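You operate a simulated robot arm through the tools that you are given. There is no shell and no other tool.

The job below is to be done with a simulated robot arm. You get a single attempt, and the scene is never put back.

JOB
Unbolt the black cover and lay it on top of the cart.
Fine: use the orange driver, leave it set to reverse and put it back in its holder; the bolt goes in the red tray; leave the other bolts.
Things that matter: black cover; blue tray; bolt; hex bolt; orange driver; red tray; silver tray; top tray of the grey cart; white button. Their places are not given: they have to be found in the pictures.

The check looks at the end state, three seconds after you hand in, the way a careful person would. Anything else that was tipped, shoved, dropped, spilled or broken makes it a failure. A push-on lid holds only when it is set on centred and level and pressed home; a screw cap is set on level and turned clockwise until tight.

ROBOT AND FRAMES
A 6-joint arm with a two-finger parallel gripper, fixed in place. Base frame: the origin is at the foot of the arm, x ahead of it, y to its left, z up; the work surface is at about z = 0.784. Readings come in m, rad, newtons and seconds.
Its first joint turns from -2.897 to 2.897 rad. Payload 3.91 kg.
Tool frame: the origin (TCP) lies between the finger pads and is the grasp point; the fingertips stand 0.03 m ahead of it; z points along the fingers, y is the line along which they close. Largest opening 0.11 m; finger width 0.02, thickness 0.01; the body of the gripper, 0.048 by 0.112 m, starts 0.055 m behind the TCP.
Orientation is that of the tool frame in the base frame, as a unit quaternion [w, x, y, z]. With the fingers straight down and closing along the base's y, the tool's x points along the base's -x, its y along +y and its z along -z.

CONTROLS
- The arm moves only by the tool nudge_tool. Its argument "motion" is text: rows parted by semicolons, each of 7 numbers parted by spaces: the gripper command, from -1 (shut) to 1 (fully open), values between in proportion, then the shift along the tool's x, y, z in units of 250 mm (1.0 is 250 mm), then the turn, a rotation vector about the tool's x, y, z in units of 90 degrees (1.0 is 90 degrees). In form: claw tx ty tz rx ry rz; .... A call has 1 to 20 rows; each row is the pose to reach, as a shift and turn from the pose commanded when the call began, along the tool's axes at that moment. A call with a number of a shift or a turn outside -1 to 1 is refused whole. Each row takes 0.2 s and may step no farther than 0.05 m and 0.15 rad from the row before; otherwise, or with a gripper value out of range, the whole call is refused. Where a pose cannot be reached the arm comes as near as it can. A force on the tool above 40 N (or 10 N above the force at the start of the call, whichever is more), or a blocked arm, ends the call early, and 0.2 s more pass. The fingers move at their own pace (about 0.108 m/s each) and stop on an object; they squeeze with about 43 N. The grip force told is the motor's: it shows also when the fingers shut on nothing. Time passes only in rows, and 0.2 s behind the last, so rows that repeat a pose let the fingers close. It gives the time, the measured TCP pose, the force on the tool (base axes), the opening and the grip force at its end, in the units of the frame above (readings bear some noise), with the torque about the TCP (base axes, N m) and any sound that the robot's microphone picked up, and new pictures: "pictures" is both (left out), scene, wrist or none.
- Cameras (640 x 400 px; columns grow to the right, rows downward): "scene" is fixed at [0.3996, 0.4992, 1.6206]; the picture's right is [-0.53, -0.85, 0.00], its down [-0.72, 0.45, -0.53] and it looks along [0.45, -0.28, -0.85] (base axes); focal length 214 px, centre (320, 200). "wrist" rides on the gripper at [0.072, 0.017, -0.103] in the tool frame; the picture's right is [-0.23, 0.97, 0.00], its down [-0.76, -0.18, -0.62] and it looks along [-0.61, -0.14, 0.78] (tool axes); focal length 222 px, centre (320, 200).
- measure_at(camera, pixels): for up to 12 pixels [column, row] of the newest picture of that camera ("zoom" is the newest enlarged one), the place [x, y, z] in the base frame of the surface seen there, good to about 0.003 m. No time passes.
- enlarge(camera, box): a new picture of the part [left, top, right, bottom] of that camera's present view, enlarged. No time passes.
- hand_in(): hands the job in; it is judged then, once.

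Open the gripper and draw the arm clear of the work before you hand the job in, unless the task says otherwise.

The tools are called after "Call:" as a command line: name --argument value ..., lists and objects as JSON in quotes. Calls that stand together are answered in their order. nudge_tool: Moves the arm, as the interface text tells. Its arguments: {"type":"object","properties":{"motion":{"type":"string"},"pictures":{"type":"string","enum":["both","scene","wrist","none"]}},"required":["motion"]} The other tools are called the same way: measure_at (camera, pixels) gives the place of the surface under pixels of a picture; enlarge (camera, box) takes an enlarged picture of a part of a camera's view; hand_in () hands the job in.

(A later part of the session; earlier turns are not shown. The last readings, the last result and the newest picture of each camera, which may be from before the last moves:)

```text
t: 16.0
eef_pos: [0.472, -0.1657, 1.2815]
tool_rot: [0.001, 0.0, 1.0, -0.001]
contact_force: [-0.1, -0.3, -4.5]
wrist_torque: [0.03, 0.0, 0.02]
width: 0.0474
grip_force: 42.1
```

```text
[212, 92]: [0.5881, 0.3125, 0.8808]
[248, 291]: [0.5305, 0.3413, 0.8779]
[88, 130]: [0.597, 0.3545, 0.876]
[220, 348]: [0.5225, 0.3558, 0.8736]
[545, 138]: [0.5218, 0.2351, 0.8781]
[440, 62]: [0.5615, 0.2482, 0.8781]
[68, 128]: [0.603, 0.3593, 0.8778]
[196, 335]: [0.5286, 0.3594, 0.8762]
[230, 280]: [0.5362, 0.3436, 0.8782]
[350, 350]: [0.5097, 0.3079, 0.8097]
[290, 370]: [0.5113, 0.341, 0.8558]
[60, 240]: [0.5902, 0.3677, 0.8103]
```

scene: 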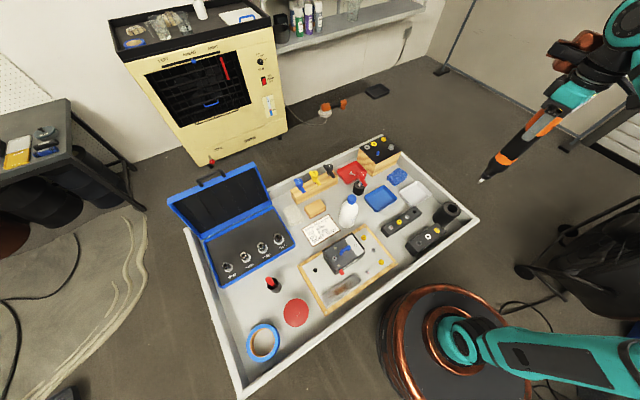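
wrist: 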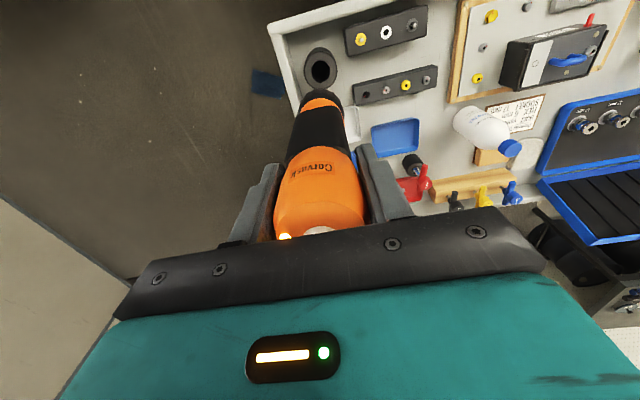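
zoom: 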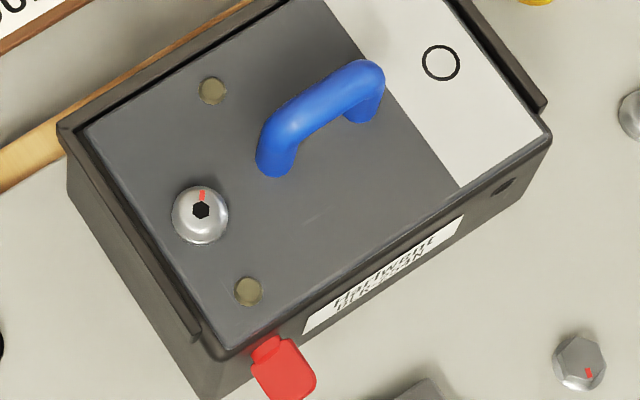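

The bolt socket is at about (0.556,0.3405,0.887). I carry the driver over at height in two legs.

Call:
nudge_tool --motion "-1 -0.03 0.1 0 0 0 0; -1 -0.07 0.25 0 0 0 0; -1 -0.12 0.4 0 0 0 0; -1 -0.17 0.55 0 0 0 0; -1 -0.22 0.7 0 0 0 0; -1 -0.28 0.85 0 0 0 0; -1 -0.32 1 0 0 0 0" --pictures "none"

Call:
nudge_tool --motion "-1 0 0.15 0 0 0 0; -1 0 0.3 0 0 0 0; -1 0 0.45 0 0 0 0; -1 0 0.6 0 0 0 0; -1 0 0.75 0.1 0 0 0; -1 0 0.9 0.2 0 0 0; -1 0 1 0.3 0 0 0; -1 0 1 0.3 0 0 0"

```text
t: 17.6
eef_pos: [0.5548, 0.0851, 1.2851]
tool_rot: [0.001, 0.0, 1.0, 0.001]
contact_force: [-0.9, -0.2, -4.5]
wrist_torque: [0.0, 0.0, 0.0]
width: 0.0478
grip_force: 41.8
```

```text
t: 19.4
eef_pos: [0.5526, 0.3374, 1.2066]
tool_rot: [0.001, 0.001, 1.0, 0.0]
contact_force: [0.5, -0.1, -5.1]
wrist_torque: [0.01, 0.02, -0.02]
width: 0.048
grip_force: 42.6
```

scene: 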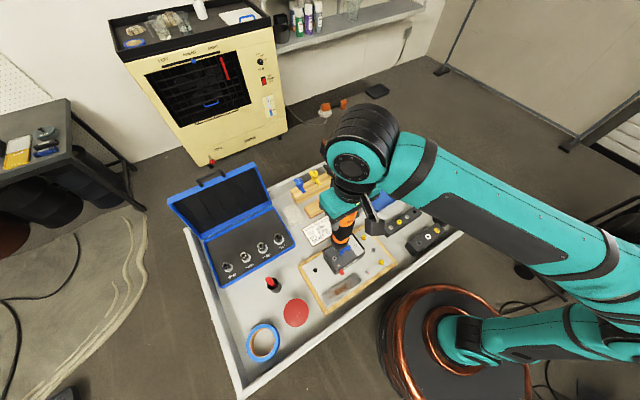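
wrist: 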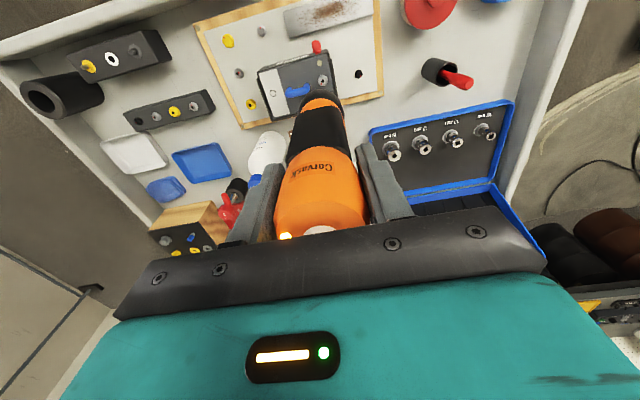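

TCP is at (0.553,0.337,1.207), tip about 0.085 above the bolt. I zoom the scene to see bit and bolt.

Call:
enlarge --camera "scene" --box '[315, 220, 375, 280]'

Call:
enlarge --camera "wrist" --box '[280, 40, 360, 120]'

```text
6.67 times, centred on (345, 250) of scene
```

zoom: 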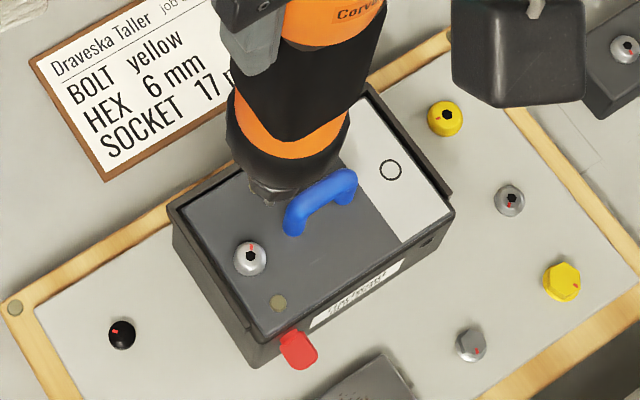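

```text
5.00 times, centred on (320, 80) of wrist
```

zoom: 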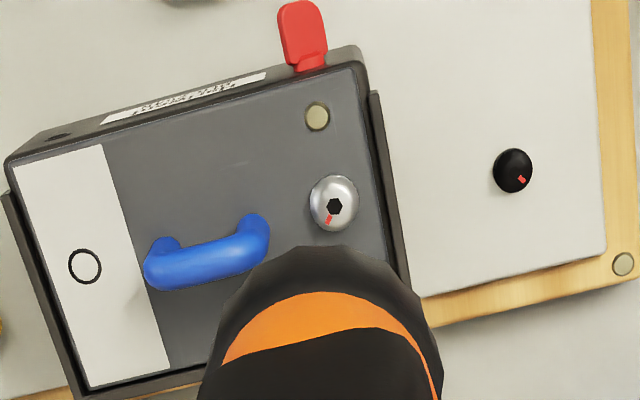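

Neither camera sees the bit past the nose, so I go by geometry: the tip is about 2–3 mm towards +x,+y from the TCP axis, which puts it nearly over the bolt. I lower to just above the head and recheck.

Call:
nudge_tool --motion "-1 -0.004 0.002 0.08 0 0 0; -1 -0.004 0.002 0.16 0 0 0; -1 -0.004 0.002 0.24 0 0 0; -1 -0.004 0.002 0.29 0 0 0; -1 -0.004 0.002 0.29 0 0 0; -1 -0.004 0.002 0.29 0 0 0"

Call:
enlarge --camera "scene" --box '[320, 230, 370, 280]'

Call:
enlarge --camera "wrist" --box '[280, 50, 360, 130]'

```text
t: 20.8
eef_pos: [0.5555, 0.3356, 1.134]
tool_rot: [0.001, 0.0, 1.0, -0.001]
contact_force: [0.3, 0.9, -4.3]
wrist_torque: [0.05, 0.05, -0.01]
width: 0.0473
grip_force: 41.8
```

scene: 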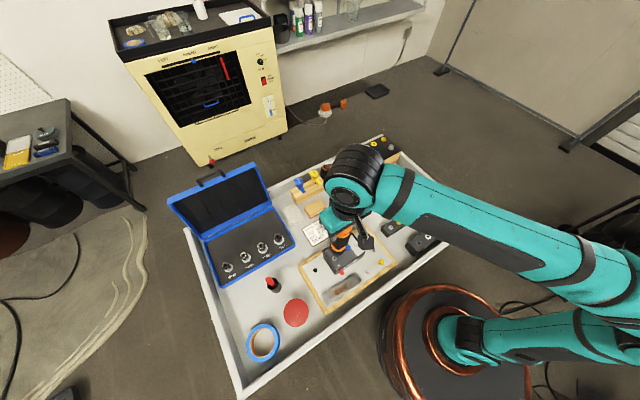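
wrist: 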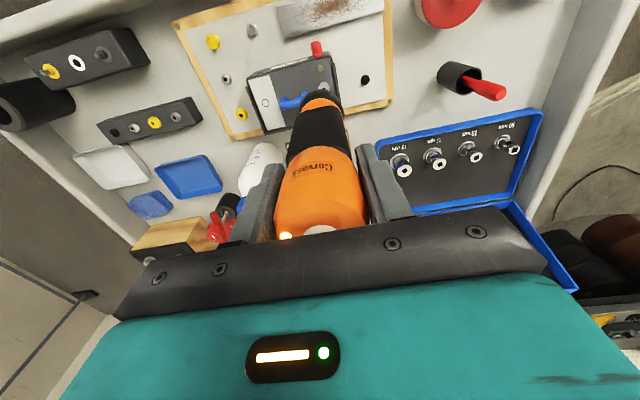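

```text
8.00 times, centred on (345, 255) of scene
```

zoom: 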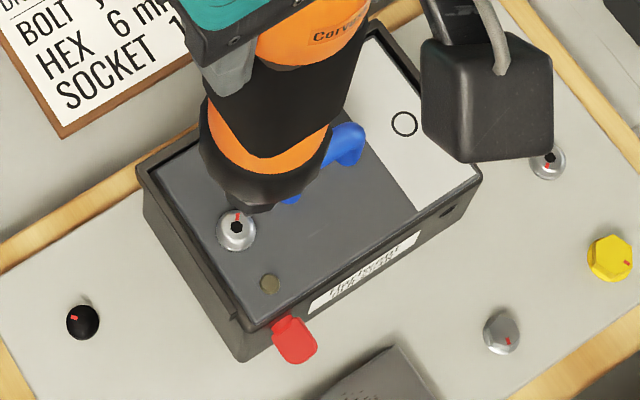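

```text
5.00 times, centred on (320, 90) of wrist
```

zoom: 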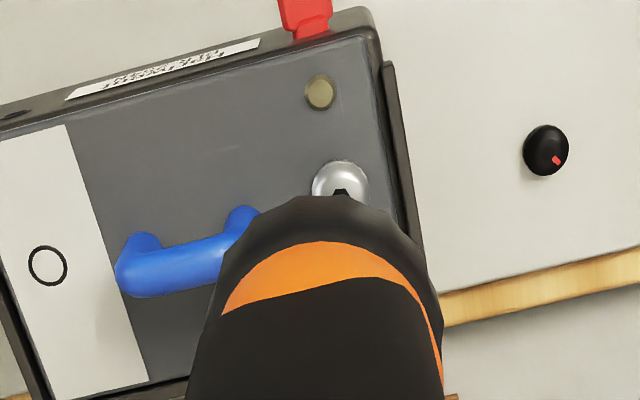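

The bolt's hex is visible at wrist zoom (341,197), slightly right of the driver's axis. I sample more measurements of the bolt socket and head to refine the target.

Call:
measure_at --camera "zoom" --pixels '[[341, 193], [343, 192], [340, 194], [316, 182], [367, 182], [340, 162], [330, 175], [350, 175], [340, 170], [330, 320], [250, 300], [420, 310]]'

Call:
measure_at --camera "scene" --pixels '[[334.5, 258.4], [334.4, 258.2], [334.6, 258.6], [334.4, 258.6], [334.6, 258.2], [334.5, 258.5], [334.3, 258.4], [334.7, 258.4], [332.4, 258.5], [336.9, 259], [334, 261], [335, 256.8]]'

```text
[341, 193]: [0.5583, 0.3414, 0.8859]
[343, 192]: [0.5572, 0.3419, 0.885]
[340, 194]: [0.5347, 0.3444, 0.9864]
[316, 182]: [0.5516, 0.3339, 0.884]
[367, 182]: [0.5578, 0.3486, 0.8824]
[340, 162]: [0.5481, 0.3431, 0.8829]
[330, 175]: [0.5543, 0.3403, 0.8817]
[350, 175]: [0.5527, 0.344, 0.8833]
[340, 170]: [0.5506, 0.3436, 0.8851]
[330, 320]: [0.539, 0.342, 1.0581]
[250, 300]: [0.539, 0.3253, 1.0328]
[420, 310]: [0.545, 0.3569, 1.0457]
```

```text
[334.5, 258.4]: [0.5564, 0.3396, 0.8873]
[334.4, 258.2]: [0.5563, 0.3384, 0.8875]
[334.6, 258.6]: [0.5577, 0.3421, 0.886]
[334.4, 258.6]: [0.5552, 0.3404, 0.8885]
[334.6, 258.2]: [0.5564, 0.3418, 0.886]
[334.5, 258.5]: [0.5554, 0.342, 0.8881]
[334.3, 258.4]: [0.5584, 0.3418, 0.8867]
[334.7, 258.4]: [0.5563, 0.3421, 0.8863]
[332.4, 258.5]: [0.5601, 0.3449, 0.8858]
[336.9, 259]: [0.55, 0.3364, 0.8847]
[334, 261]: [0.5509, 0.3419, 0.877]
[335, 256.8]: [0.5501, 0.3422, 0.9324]
```

The bolt is at about (0.557,0.341,0.887), so I shift +4 mm in y and then press down slowly, watching force and sound.

Call:
nudge_tool --motion "-1 0 0.016 0 0 0 0; -1 0 0.016 0.016 0 0 0; -1 0 0.016 0.028 0 0 0; -1 0 0.016 0.036 0 0 0; -1 0 0.016 0.044 0 0 0; -1 0 0.016 0.048 0 0 0; -1 0 0.016 0.052 0 0 0; -1 0 0.016 0.052 0 0 0"

Call:
enlarge --camera "scene" --box '[320, 230, 370, 280]'

Call:
enlarge --camera "wrist" --box '[280, 50, 360, 130]'

```text
t: 22.6
eef_pos: [0.5553, 0.3385, 1.1216]
tool_rot: [0.001, 0.0, 1.0, 0.0]
contact_force: [-0.6, -1.1, -4.7]
wrist_torque: [-0.04, 0.03, 0.0]
width: 0.0475
grip_force: 42.2
```

scene: 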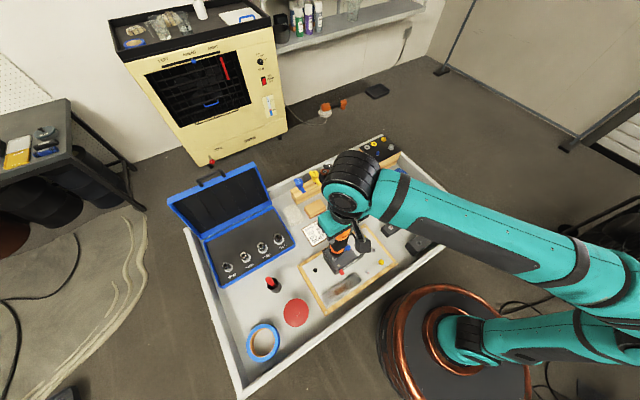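
wrist: 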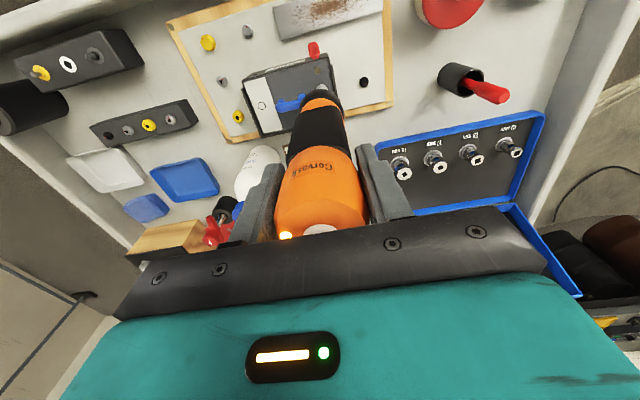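

```text
8.00 times, centred on (345, 255) of scene
```

zoom: 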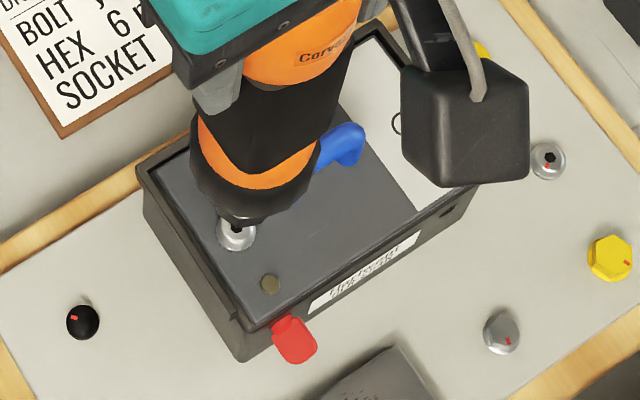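

```text
5.00 times, centred on (320, 90) of wrist
```

zoom: 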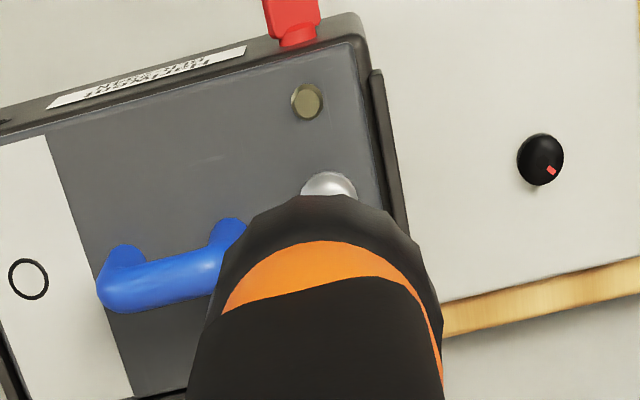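

No contact yet at z=1.1216. I zoom in harder on the nose and bolt in the scene view.

Call:
enlarge --camera "scene" --box '[324, 246, 346, 266]'

```text
16.00 times, centred on (335, 256) of scene
```

zoom: 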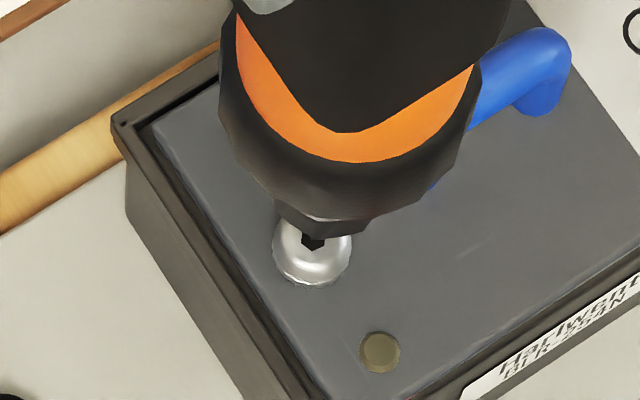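

The chuck's lower rim runs about (283,222)-(335,237)-(368,228) just above the hex at (313,240). I measure rim and body points to fit the driver's axis.

Call:
measure_at --camera "zoom" --pixels '[[285, 218], [300, 226], [315, 230], [330, 233], [345, 234], [360, 228], [300, 215], [320, 219], [340, 222], [312, 240], [314, 243], [310, 241]]'

Call:
measure_at --camera "zoom" --pixels '[[222, 100], [240, 140], [270, 175], [310, 200], [350, 205], [400, 190], [440, 160], [470, 110], [250, 100], [300, 145], [360, 160], [420, 140]]'

```text
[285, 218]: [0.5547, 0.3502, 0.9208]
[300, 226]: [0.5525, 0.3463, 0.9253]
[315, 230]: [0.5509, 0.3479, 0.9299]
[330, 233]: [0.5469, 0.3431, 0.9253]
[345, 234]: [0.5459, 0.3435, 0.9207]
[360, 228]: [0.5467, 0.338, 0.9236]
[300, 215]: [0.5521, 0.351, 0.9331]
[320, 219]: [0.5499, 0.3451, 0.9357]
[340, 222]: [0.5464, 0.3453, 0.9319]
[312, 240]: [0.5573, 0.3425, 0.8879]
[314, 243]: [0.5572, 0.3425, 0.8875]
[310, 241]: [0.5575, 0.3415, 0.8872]
```

```text
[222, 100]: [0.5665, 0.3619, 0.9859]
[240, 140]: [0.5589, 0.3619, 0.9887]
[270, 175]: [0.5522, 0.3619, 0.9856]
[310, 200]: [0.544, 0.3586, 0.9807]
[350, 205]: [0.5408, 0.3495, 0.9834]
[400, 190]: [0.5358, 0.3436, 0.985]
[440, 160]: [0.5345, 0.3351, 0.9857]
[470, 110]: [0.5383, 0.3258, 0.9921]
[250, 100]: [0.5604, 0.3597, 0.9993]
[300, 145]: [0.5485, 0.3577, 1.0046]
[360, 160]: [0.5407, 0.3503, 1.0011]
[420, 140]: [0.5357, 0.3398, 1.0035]
```

Circle-fitting puts the driver axis at about (0.557,0.339), and the socket is at (0.557,0.3415). I shift +2.3 mm in y and press on in small steps.

Call:
nudge_tool --motion "-1 0 0.009 -0.004 0 0 0; -1 0 0.009 0 0 0 0; -1 0 0.009 0.004 0 0 0; -1 0 0.009 0.008 0 0 0; -1 0 0.009 0.012 0 0 0; -1 0 0.009 0.016 0 0 0; -1 0 0.009 0.02 0 0 0"

Call:
enlarge --camera "scene" --box '[324, 246, 346, 266]'

```text
t: 24.2
eef_pos: [0.5555, 0.341, 1.118]
tool_rot: [0.0, 0.0, 1.0, 0.0]
contact_force: [-3.3, -1.5, 0.4]
wrist_torque: [-0.49, 0.86, -0.02]
width: 0.0478
grip_force: 42.1
```

scene: 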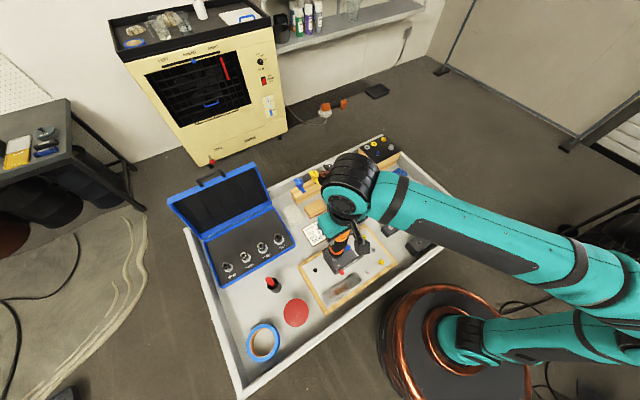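
wrist: 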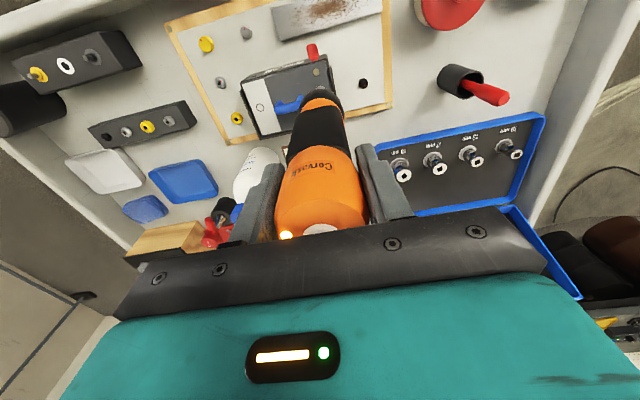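

```text
16.00 times, centred on (335, 256) of scene
```

zoom: 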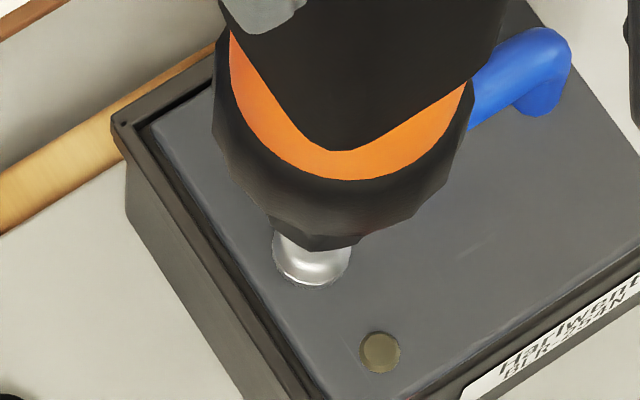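

Contact: about 5 N upward plus a lateral push of roughly (-3.5,-1.8) N at the tip. I refit the driver axis to see whether the tip is in the socket or off-centre.

Call:
measure_at --camera "zoom" --pixels '[[217, 110], [233, 150], [262, 185], [300, 210], [340, 215], [390, 203], [430, 175], [462, 120], [240, 110], [290, 162], [350, 178], [410, 160]]'

Call:
measure_at --camera "zoom" --pixels '[[275, 228], [285, 235], [297, 243], [312, 248], [325, 248], [340, 245], [352, 238], [280, 222], [300, 232], [320, 236], [340, 235], [310, 225]]'

```text
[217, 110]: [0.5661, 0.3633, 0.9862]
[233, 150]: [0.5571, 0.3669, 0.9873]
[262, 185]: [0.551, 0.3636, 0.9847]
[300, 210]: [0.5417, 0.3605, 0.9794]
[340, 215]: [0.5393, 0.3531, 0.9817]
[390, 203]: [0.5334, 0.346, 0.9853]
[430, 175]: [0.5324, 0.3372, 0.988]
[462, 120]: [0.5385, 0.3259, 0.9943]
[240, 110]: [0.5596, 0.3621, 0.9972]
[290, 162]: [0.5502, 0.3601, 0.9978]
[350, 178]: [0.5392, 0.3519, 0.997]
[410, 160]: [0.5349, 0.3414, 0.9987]
```

```text
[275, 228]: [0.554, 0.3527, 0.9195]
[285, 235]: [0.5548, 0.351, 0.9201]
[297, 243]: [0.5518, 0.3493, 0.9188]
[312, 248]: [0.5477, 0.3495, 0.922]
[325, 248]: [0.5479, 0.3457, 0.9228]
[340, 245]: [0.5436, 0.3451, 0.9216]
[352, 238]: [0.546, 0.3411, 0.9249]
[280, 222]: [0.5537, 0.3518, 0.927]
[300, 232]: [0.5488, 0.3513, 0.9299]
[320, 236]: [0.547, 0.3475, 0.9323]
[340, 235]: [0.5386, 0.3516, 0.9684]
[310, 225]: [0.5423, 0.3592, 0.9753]
```

The axis looks to be near (0.556,0.3415), within about 1 mm of the socket, with only 5 N pressed so far. I nudge +1 mm in x and press a bit more.

Call:
nudge_tool --motion "-1 -0.004 0 -0.004 0 0 0; -1 -0.006 0 0 0 0 0; -1 -0.006 0 0.004 0 0 0; -1 -0.006 0 0.006 0 0 0; -1 -0.006 0 0.008 0 0 0; -1 -0.006 0 0.008 0 0 0"

Call:
enlarge --camera "scene" --box '[324, 246, 346, 266]'

```text
t: 25.6
eef_pos: [0.5572, 0.3406, 1.1154]
tool_rot: [0.001, 0.001, 1.0, 0.0]
contact_force: [-3.4, -4.6, 5.0]
wrist_torque: [-0.86, 0.74, -0.03]
width: 0.0476
grip_force: 41.9
```

scene: 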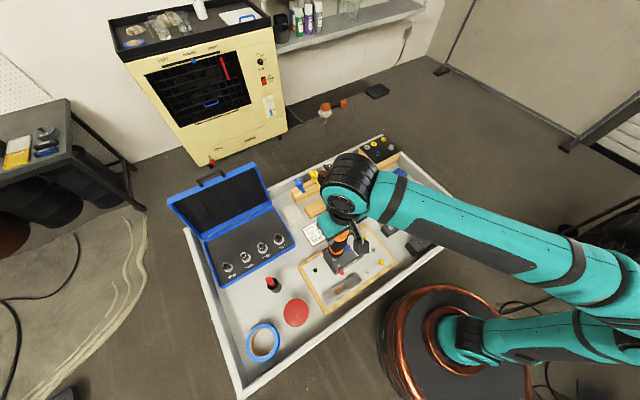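
wrist: 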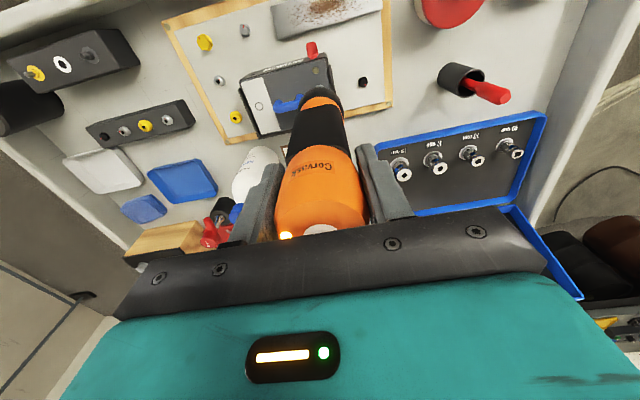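

```text
16.00 times, centred on (335, 256) of scene
```

zoom: 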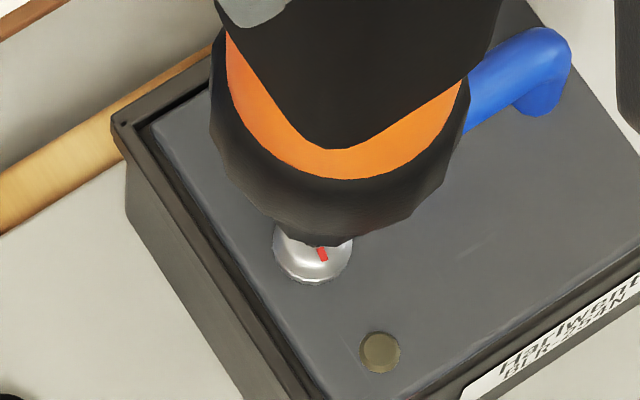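

The bolt's red mark has moved to (321,253), so the bit is engaged and turning the bolt. I hold here and watch the mark and the height.

Call:
nudge_tool --motion "-1 0 0 0 0 0 0" --pictures "scene"

Call:
enlarge --camera "scene" --box '[324, 246, 346, 266]'

```text
t: 26.0
eef_pos: [0.5568, 0.3416, 1.1149]
tool_rot: [0.001, 0.001, 1.0, 0.0]
contact_force: [-2.4, -3.7, 6.8]
wrist_torque: [-0.94, 0.61, 0.0]
width: 0.0477
grip_force: 41.6
```

scene: 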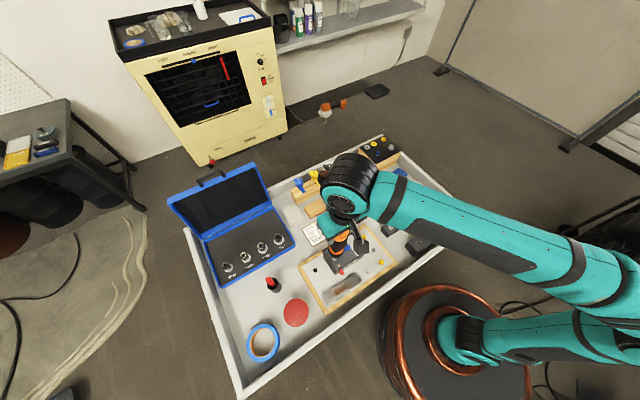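

```text
16.00 times, centred on (335, 256) of scene
```

zoom: 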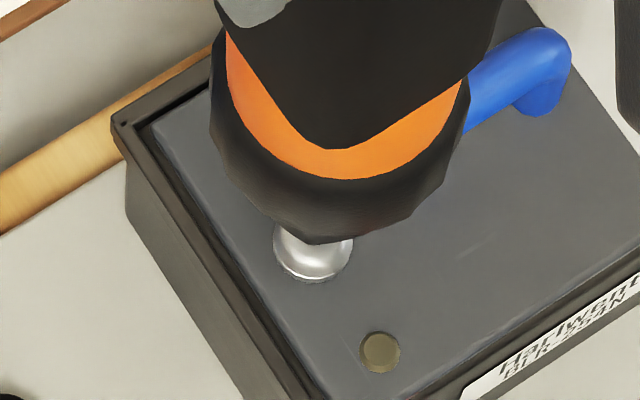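

The mark has rotated out of view and the upward force is growing, consistent with the bolt unscrewing and rising. I keep holding while backing off slightly sideways and up.

Call:
nudge_tool --motion "-1 0.002 -0.003 0 0 0 0; -1 0.002 -0.003 0 0 0 0; -1 0.002 -0.003 0 0 0 0" --pictures "scene"

Call:
enlarge --camera "scene" --box '[324, 246, 346, 266]'

```text
t: 26.8
eef_pos: [0.5564, 0.342, 1.116]
tool_rot: [0.001, 0.0, 1.0, 0.0]
contact_force: [4.0, -1.1, 8.2]
wrist_torque: [-0.11, -0.79, 0.0]
width: 0.0476
grip_force: 42.0
```

scene: 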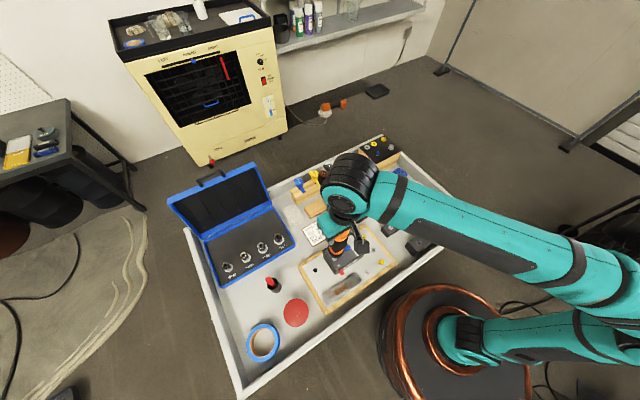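

```text
16.00 times, centred on (335, 256) of scene
```

zoom: 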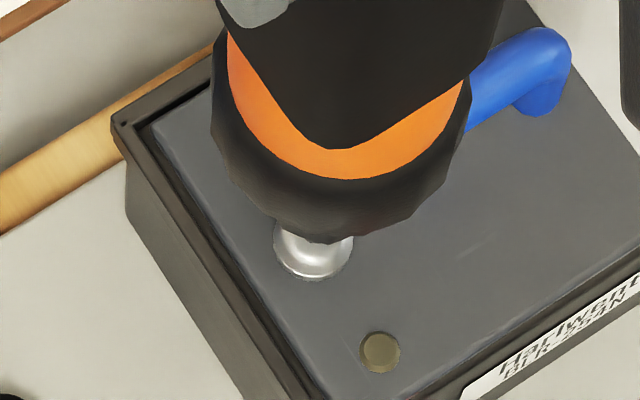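

The bolt head's lower rim has moved up (285→279), so it's unscrewing and amber is indeed reverse. I continue, easing upward as it rises.

Call:
nudge_tool --motion "-1 0 0 0 0 0 0; -1 0 0 -0.002 0 0 0; -1 0 0 -0.004 0 0 0; -1 0 0 -0.006 0 0 0; -1 0 0 -0.008 0 0 0" --pictures "scene"

Call:
enlarge --camera "scene" --box '[324, 246, 346, 266]'

```text
t: 28.0
eef_pos: [0.5558, 0.3413, 1.1178]
tool_rot: [0.001, 0.0, 1.0, 0.0]
contact_force: [4.4, 0.2, 7.7]
wrist_torque: [-0.11, -0.89, -0.01]
width: 0.0477
grip_force: 41.9
```

scene: 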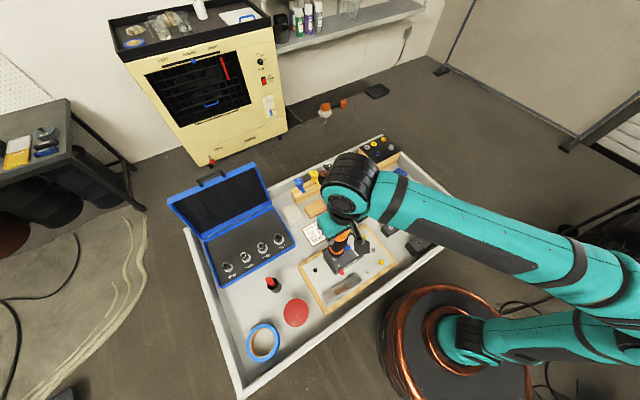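

```text
16.00 times, centred on (335, 256) of scene
```

zoom: 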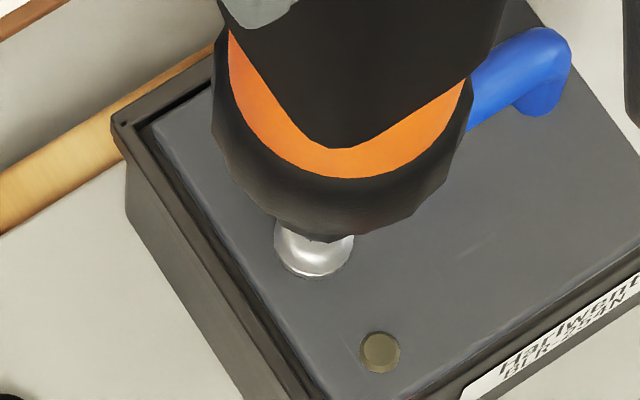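

Force is steady (~12 N net) with a 2 mm rise in 1.2 s, so it climbs about 1.7 mm/s. I keep following it up.

Call:
nudge_tool --motion "-1 -0.002 0 -0.0014 0 0 0; -1 -0.002 0 -0.0028 0 0 0; -1 -0.002 0 -0.0042 0 0 0; -1 -0.002 0 -0.0056 0 0 0; -1 -0.002 0 -0.007 0 0 0; -1 -0.002 0 -0.0084 0 0 0; -1 -0.002 0 -0.0098 0 0 0; -1 -0.002 0 -0.0112 0 0 0; -1 -0.002 0 -0.0126 0 0 0; -1 -0.002 0 -0.014 0 0 0" --pictures "scene"

Call:
enlarge --camera "scene" --box '[324, 246, 346, 266]'

```text
t: 30.2
eef_pos: [0.5565, 0.3409, 1.1212]
tool_rot: [0.001, 0.0, 1.0, 0.0]
contact_force: [-6.0, 3.6, 4.1]
wrist_torque: [0.72, 1.22, -0.01]
width: 0.0477
grip_force: 42.2
```

scene: 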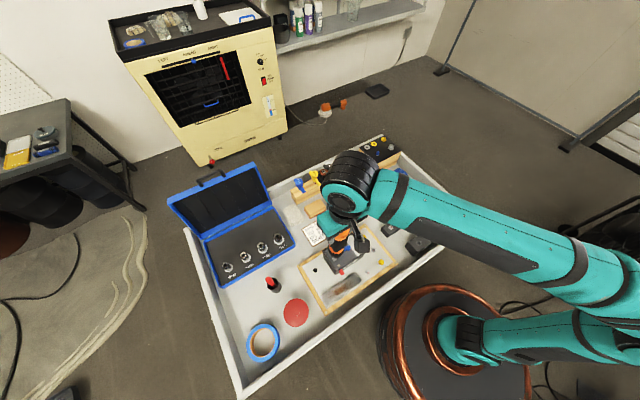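

```text
16.00 times, centred on (335, 256) of scene
```

zoom: 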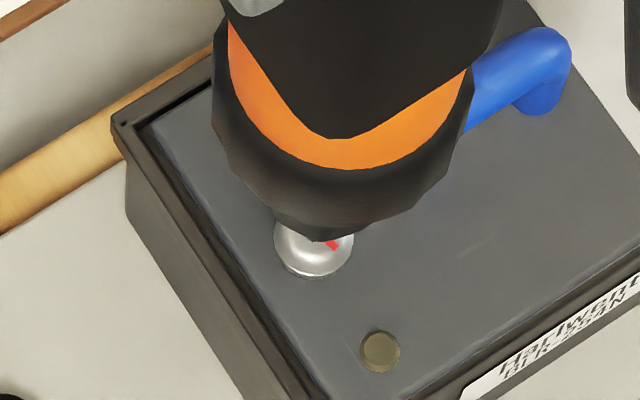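

Net push is down to ~9 N, so I hold height for a second to let the bolt climb and check the mark is still turning.

Call:
nudge_tool --motion "-1 0 0 0 0 0 0; -1 0 0 0 0 0 0; -1 0 0 0 0 0 0; -1 0 0 0 0 0 0; -1 0 0 0 0 0 0" --pictures "scene"

Call:
enlarge --camera "scene" --box '[324, 246, 346, 266]'

```text
t: 31.4
eef_pos: [0.5582, 0.3417, 1.1221]
tool_rot: [0.001, 0.0, 1.0, -0.001]
contact_force: [-4.3, 3.9, 3.4]
wrist_torque: [1.06, 0.8, 0.01]
width: 0.0475
grip_force: 42.4
```

scene: 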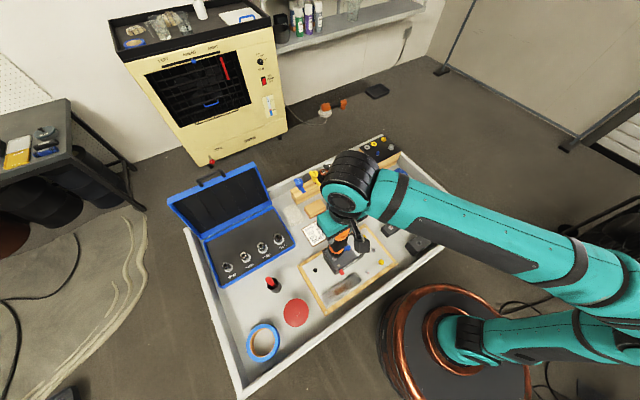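

```text
16.00 times, centred on (335, 256) of scene
```

zoom: 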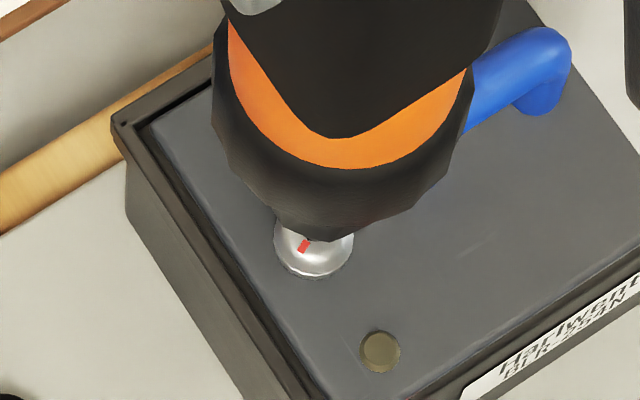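

The mark has moved again to (304,245). I take one short step to confirm rotation and its rate.

Call:
nudge_tool --motion "-1 0 0 0.002 0 0 0" --pictures "scene"

Call:
enlarge --camera "scene" --box '[324, 246, 346, 266]'

```text
t: 31.8
eef_pos: [0.5567, 0.3405, 1.1204]
tool_rot: [0.0, 0.0, 1.0, 0.0]
contact_force: [-3.3, 5.2, 4.6]
wrist_torque: [1.28, 0.71, -0.02]
width: 0.0476
grip_force: 42.5
```

scene: 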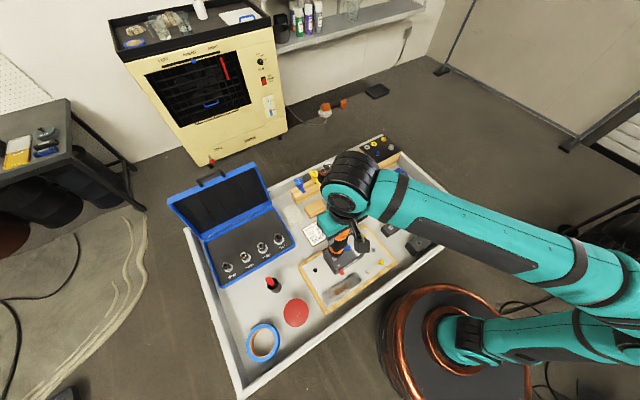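

```text
16.00 times, centred on (335, 256) of scene
```

zoom: 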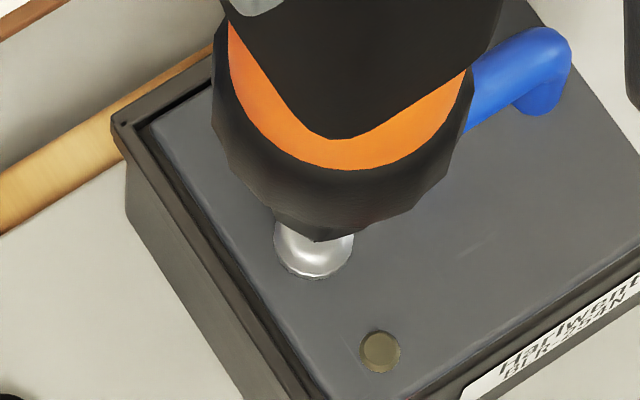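

The bolt has risen about 6 mm and no longer climbs while still spinning, which suggests the thread is fully out. I lift slowly to see whether it comes along on the bit.

Call:
nudge_tool --motion "-1 0 0 0 0 0 0; -1 0 0 0 0 0 0; -1 0 0 -0.012 0 0 0; -1 0 0 -0.024 0 0 0; -1 0 0 -0.04 0 0 0; -1 0 0 -0.06 0 0 0; -1 0 0 -0.06 0 0 0" --pictures "scene"

Call:
enlarge --camera "scene" --box '[324, 246, 346, 266]'

```text
t: 33.4
eef_pos: [0.5565, 0.3408, 1.1368]
tool_rot: [0.001, 0.001, 1.0, 0.001]
contact_force: [-1.0, 3.0, -5.4]
wrist_torque: [0.74, 0.17, -0.02]
width: 0.0476
grip_force: 42.4
```

scene: 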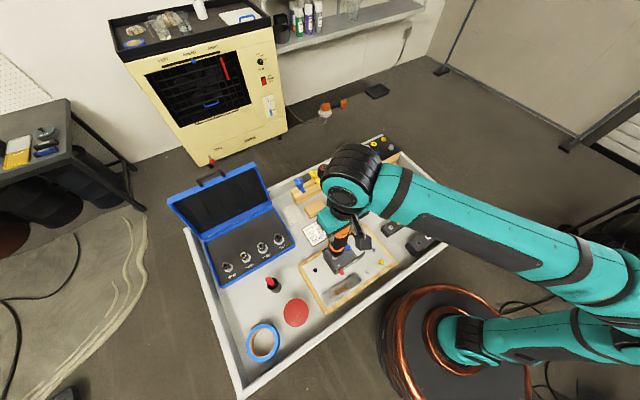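

```text
16.00 times, centred on (335, 256) of scene
```

zoom: 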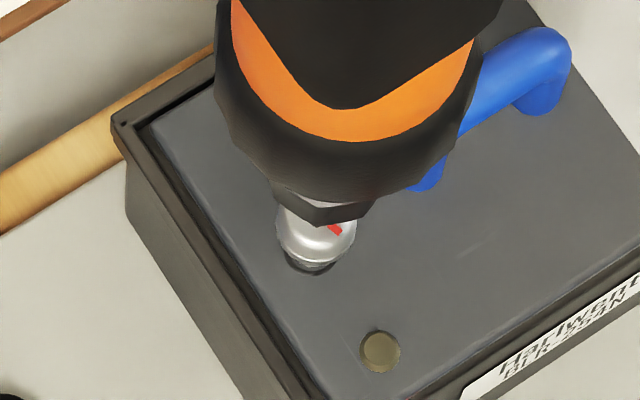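

The bolt is riding up on the bit (head now at (318,235) with the hole below). The tip is being pushed +y about 3 N, so I ease +1 mm in y and keep lifting slowly.

Call:
nudge_tool --motion "-1 0 0.004 -0.012 0 0 0; -1 0 0.004 -0.024 0 0 0; -1 0 0.004 -0.04 0 0 0; -1 0 0.004 -0.06 0 0 0; -1 0 0.004 -0.08 0 0 0; -1 0 0.004 -0.1 0 0 0; -1 0 0.004 -0.1 0 0 0" --pictures "scene"

Call:
enlarge --camera "scene" --box '[324, 246, 346, 266]'

```text
t: 35.0
eef_pos: [0.5556, 0.344, 1.1612]
tool_rot: [0.0, 0.0, 1.0, 0.0]
contact_force: [0.2, 0.4, -5.4]
wrist_torque: [-0.02, 0.01, 0.02]
width: 0.0478
grip_force: 42.1
```

scene: 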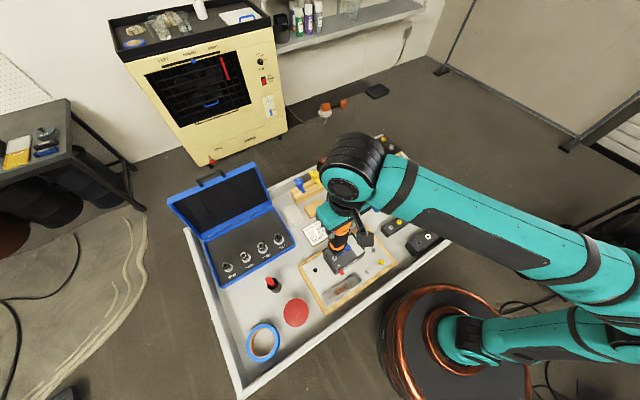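

```text
16.00 times, centred on (335, 256) of scene
```

zoom: 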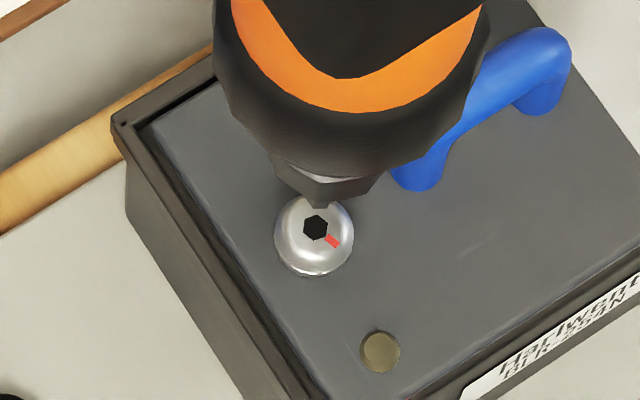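

The bolt slipped off the bit and sits loose in its hole again, head raised, mark at (332,240). It is unthreaded, so I'll pick it up with the fingers later; first I take the driver back toward its holder.

Call:
nudge_tool --motion "-1 0 0 -0.16 0 0 0; -1 0 0 -0.32 0 0 0; -1 0 0 -0.48 0 0 0; -1 0.04 -0.14 -0.48 0 0 0; -1 0.09 -0.29 -0.48 0 0 0; -1 0.14 -0.45 -0.48 0 0 0; -1 0.19 -0.61 -0.48 0 0 0; -1 0.24 -0.77 -0.48 0 0 0; -1 0.29 -0.92 -0.48 0 0 0; -1 0.33 -1 -0.48 0 0 0" --pictures "scene"

Call:
enlarge --camera "scene" --box '[320, 235, 370, 285]'

Call:
nudge_tool --motion "-1 0 -0.15 0 0 0 0; -1 0 -0.3 0 0 0 0; -1 0 -0.45 0 0 0 0; -1 0 -0.6 0 0 0 0; -1 0 -0.75 0 0 0 0; -1 0 -0.9 0 0 0 0; -1 0 -1 0 0 0 0; -1 0 -1 0 0 0 0"

```text
t: 37.2
eef_pos: [0.4721, 0.0902, 1.279]
tool_rot: [0.0, 0.0, 1.0, -0.001]
contact_force: [0.7, 0.3, -3.9]
wrist_torque: [-0.02, 0.01, 0.03]
width: 0.0477
grip_force: 42.3
```

scene: 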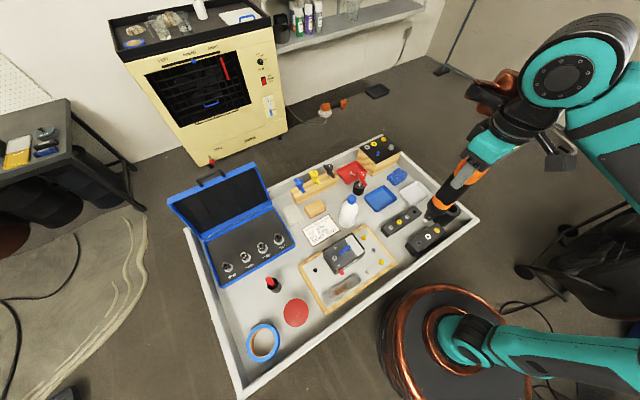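

```text
8.00 times, centred on (345, 260) of scene
```

zoom: 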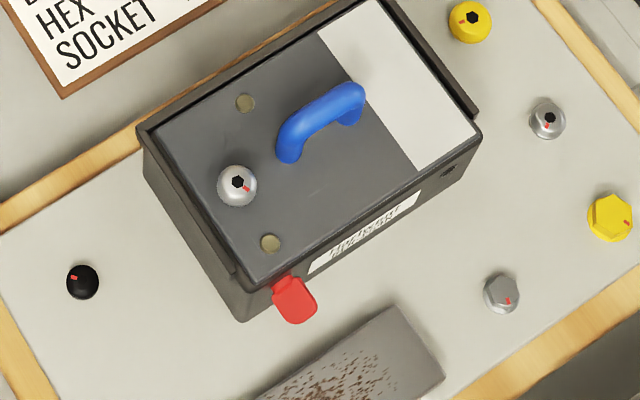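

```text
t: 39.0
eef_pos: [0.4728, -0.1578, 1.2821]
tool_rot: [0.001, 0.0, 1.0, 0.0]
contact_force: [0.4, -0.5, -5.1]
wrist_torque: [-0.03, 0.01, -0.02]
width: 0.0476
grip_force: 42.5
```

scene: 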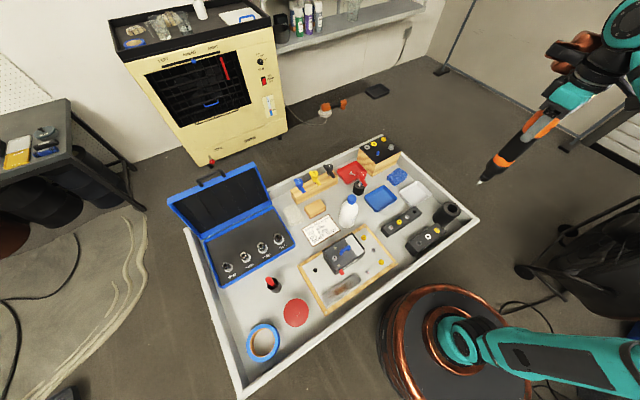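
wrist: 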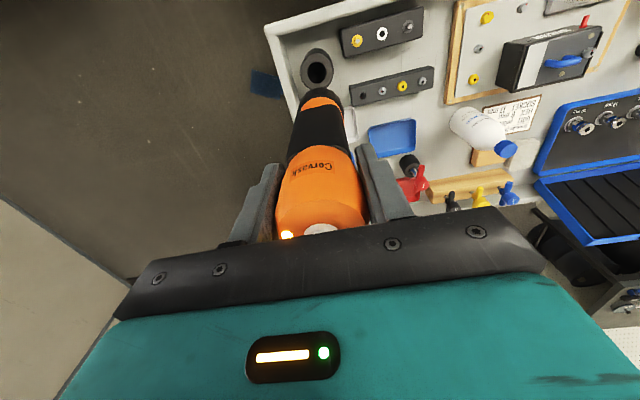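

The bolt sits loose in its hole, and the driver (amber light still on) is back near the holder. I check holder mouth centre and bit position before lowering.

Call:
enlarge --camera "scene" --box '[425, 170, 495, 230]'

```text
6.67 times, centred on (460, 200) of scene
```

zoom: 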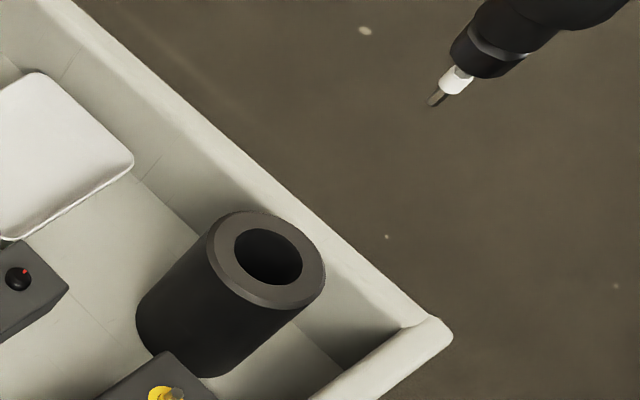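

Call:
measure_at --camera "zoom" --pixels '[[215, 245], [240, 218], [290, 222], [318, 258], [312, 290], [275, 300], [235, 285], [228, 235], [432, 102], [440, 92], [452, 80], [457, 76]]'

```text
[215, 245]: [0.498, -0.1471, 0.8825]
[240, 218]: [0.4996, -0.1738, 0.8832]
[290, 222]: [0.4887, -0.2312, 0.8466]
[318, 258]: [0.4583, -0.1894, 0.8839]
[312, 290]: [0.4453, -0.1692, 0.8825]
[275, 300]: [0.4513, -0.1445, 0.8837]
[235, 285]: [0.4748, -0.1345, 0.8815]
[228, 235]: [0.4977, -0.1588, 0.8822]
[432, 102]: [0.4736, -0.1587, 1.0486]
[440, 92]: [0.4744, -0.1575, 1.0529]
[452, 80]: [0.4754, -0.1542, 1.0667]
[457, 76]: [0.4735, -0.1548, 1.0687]
```

The holder mouth centre is (0.473,-0.163); the bit is in line after a small -6 mm y shift. I lower the driver into the holder, slowly at the end.

Call:
nudge_tool --motion "-1 0 -0.024 0 0 0 0; -1 0 -0.024 0.12 0 0 0; -1 0 -0.024 0.27 0 0 0; -1 0 -0.024 0.42 0 0 0; -1 0 -0.024 0.55 0 0 0; -1 0 -0.024 0.67 0 0 0; -1 0 -0.024 0.78 0 0 0; -1 0 -0.024 0.86 0 0 0; -1 0 -0.024 0.91 0 0 0; -1 0 -0.024 0.94 0 0 0; -1 0 -0.024 0.96 0 0 0; -1 0 -0.024 0.975 0 0 0; -1 0 -0.024 0.98 0 0 0"

Call:
enlarge --camera "scene" --box '[430, 130, 530, 220]'

```text
t: 41.8
eef_pos: [0.4729, -0.1649, 1.0365]
tool_rot: [0.001, 0.001, 1.0, 0.0]
contact_force: [-0.8, -3.0, 7.3]
wrist_torque: [-0.4, 0.05, -0.06]
width: 0.0477
grip_force: 41.4
```

scene: 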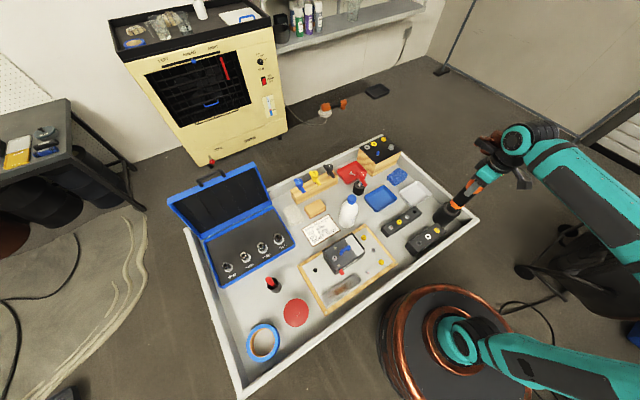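
wrist: 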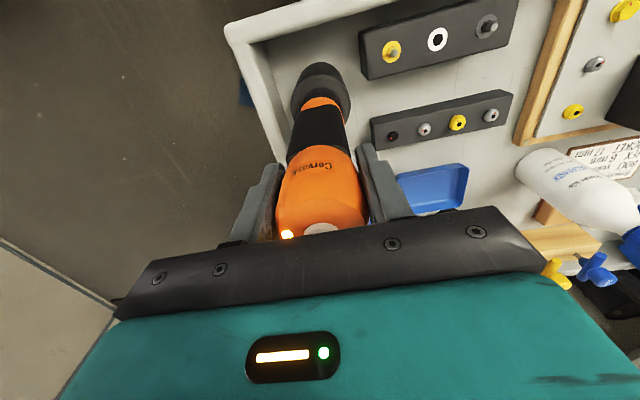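

```text
4.44 times, centred on (480, 175) of scene
```

zoom: 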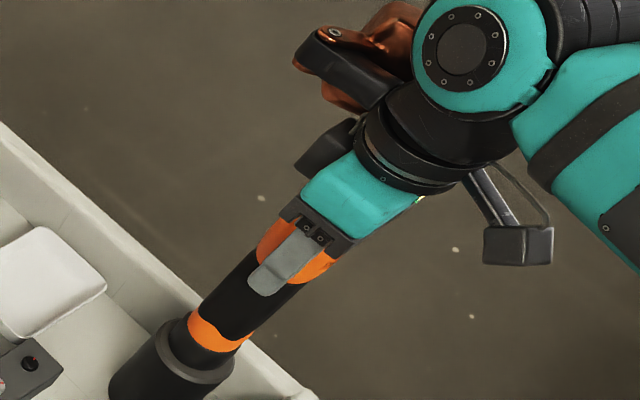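

The driver is seated (contact ~12 N at z 1.0365, ring position the same as at the start). I release and check that it stays put.

Call:
nudge_tool --motion "-0.05 0 0 0 0 0 0; 0.3 0 0 0 0 0 0; 0.8 0 0 0 0 0 0; 1 0 0 0 0 0 0; 1 0 0 0 0 0 0"

Call:
enlarge --camera "scene" --box '[430, 130, 530, 220]'

```text
t: 43.0
eef_pos: [0.4725, -0.1641, 1.0356]
tool_rot: [0.001, 0.0, 1.0, 0.0]
contact_force: [-0.6, 0.1, 0.2]
wrist_torque: [-0.03, -0.01, 0.01]
width: 0.11
grip_force: 0.1
```

scene: 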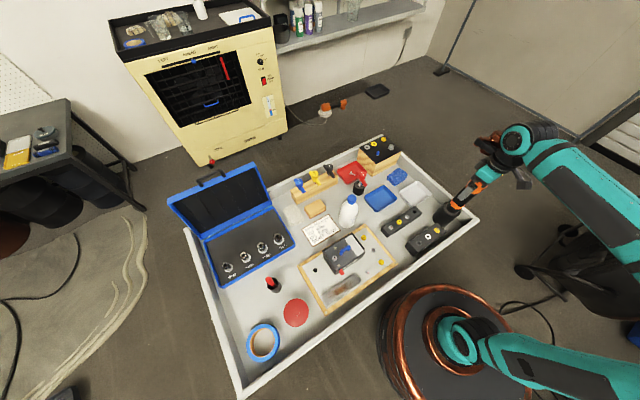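
wrist: 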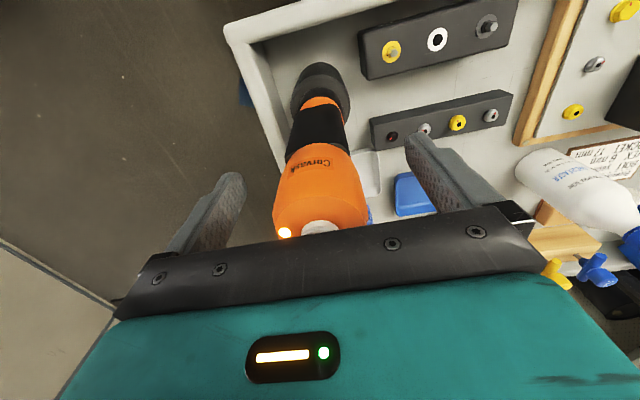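

```text
4.44 times, centred on (480, 175) of scene
```

zoom: 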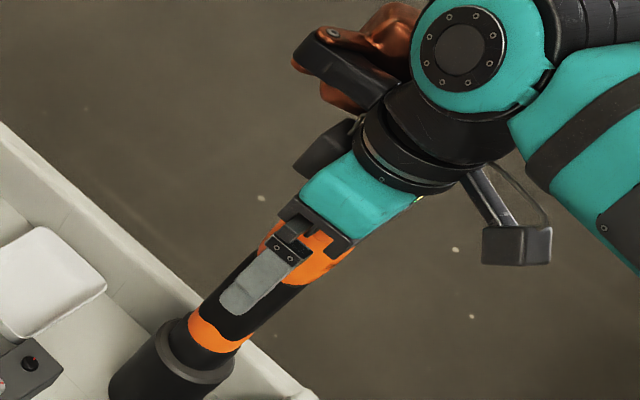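

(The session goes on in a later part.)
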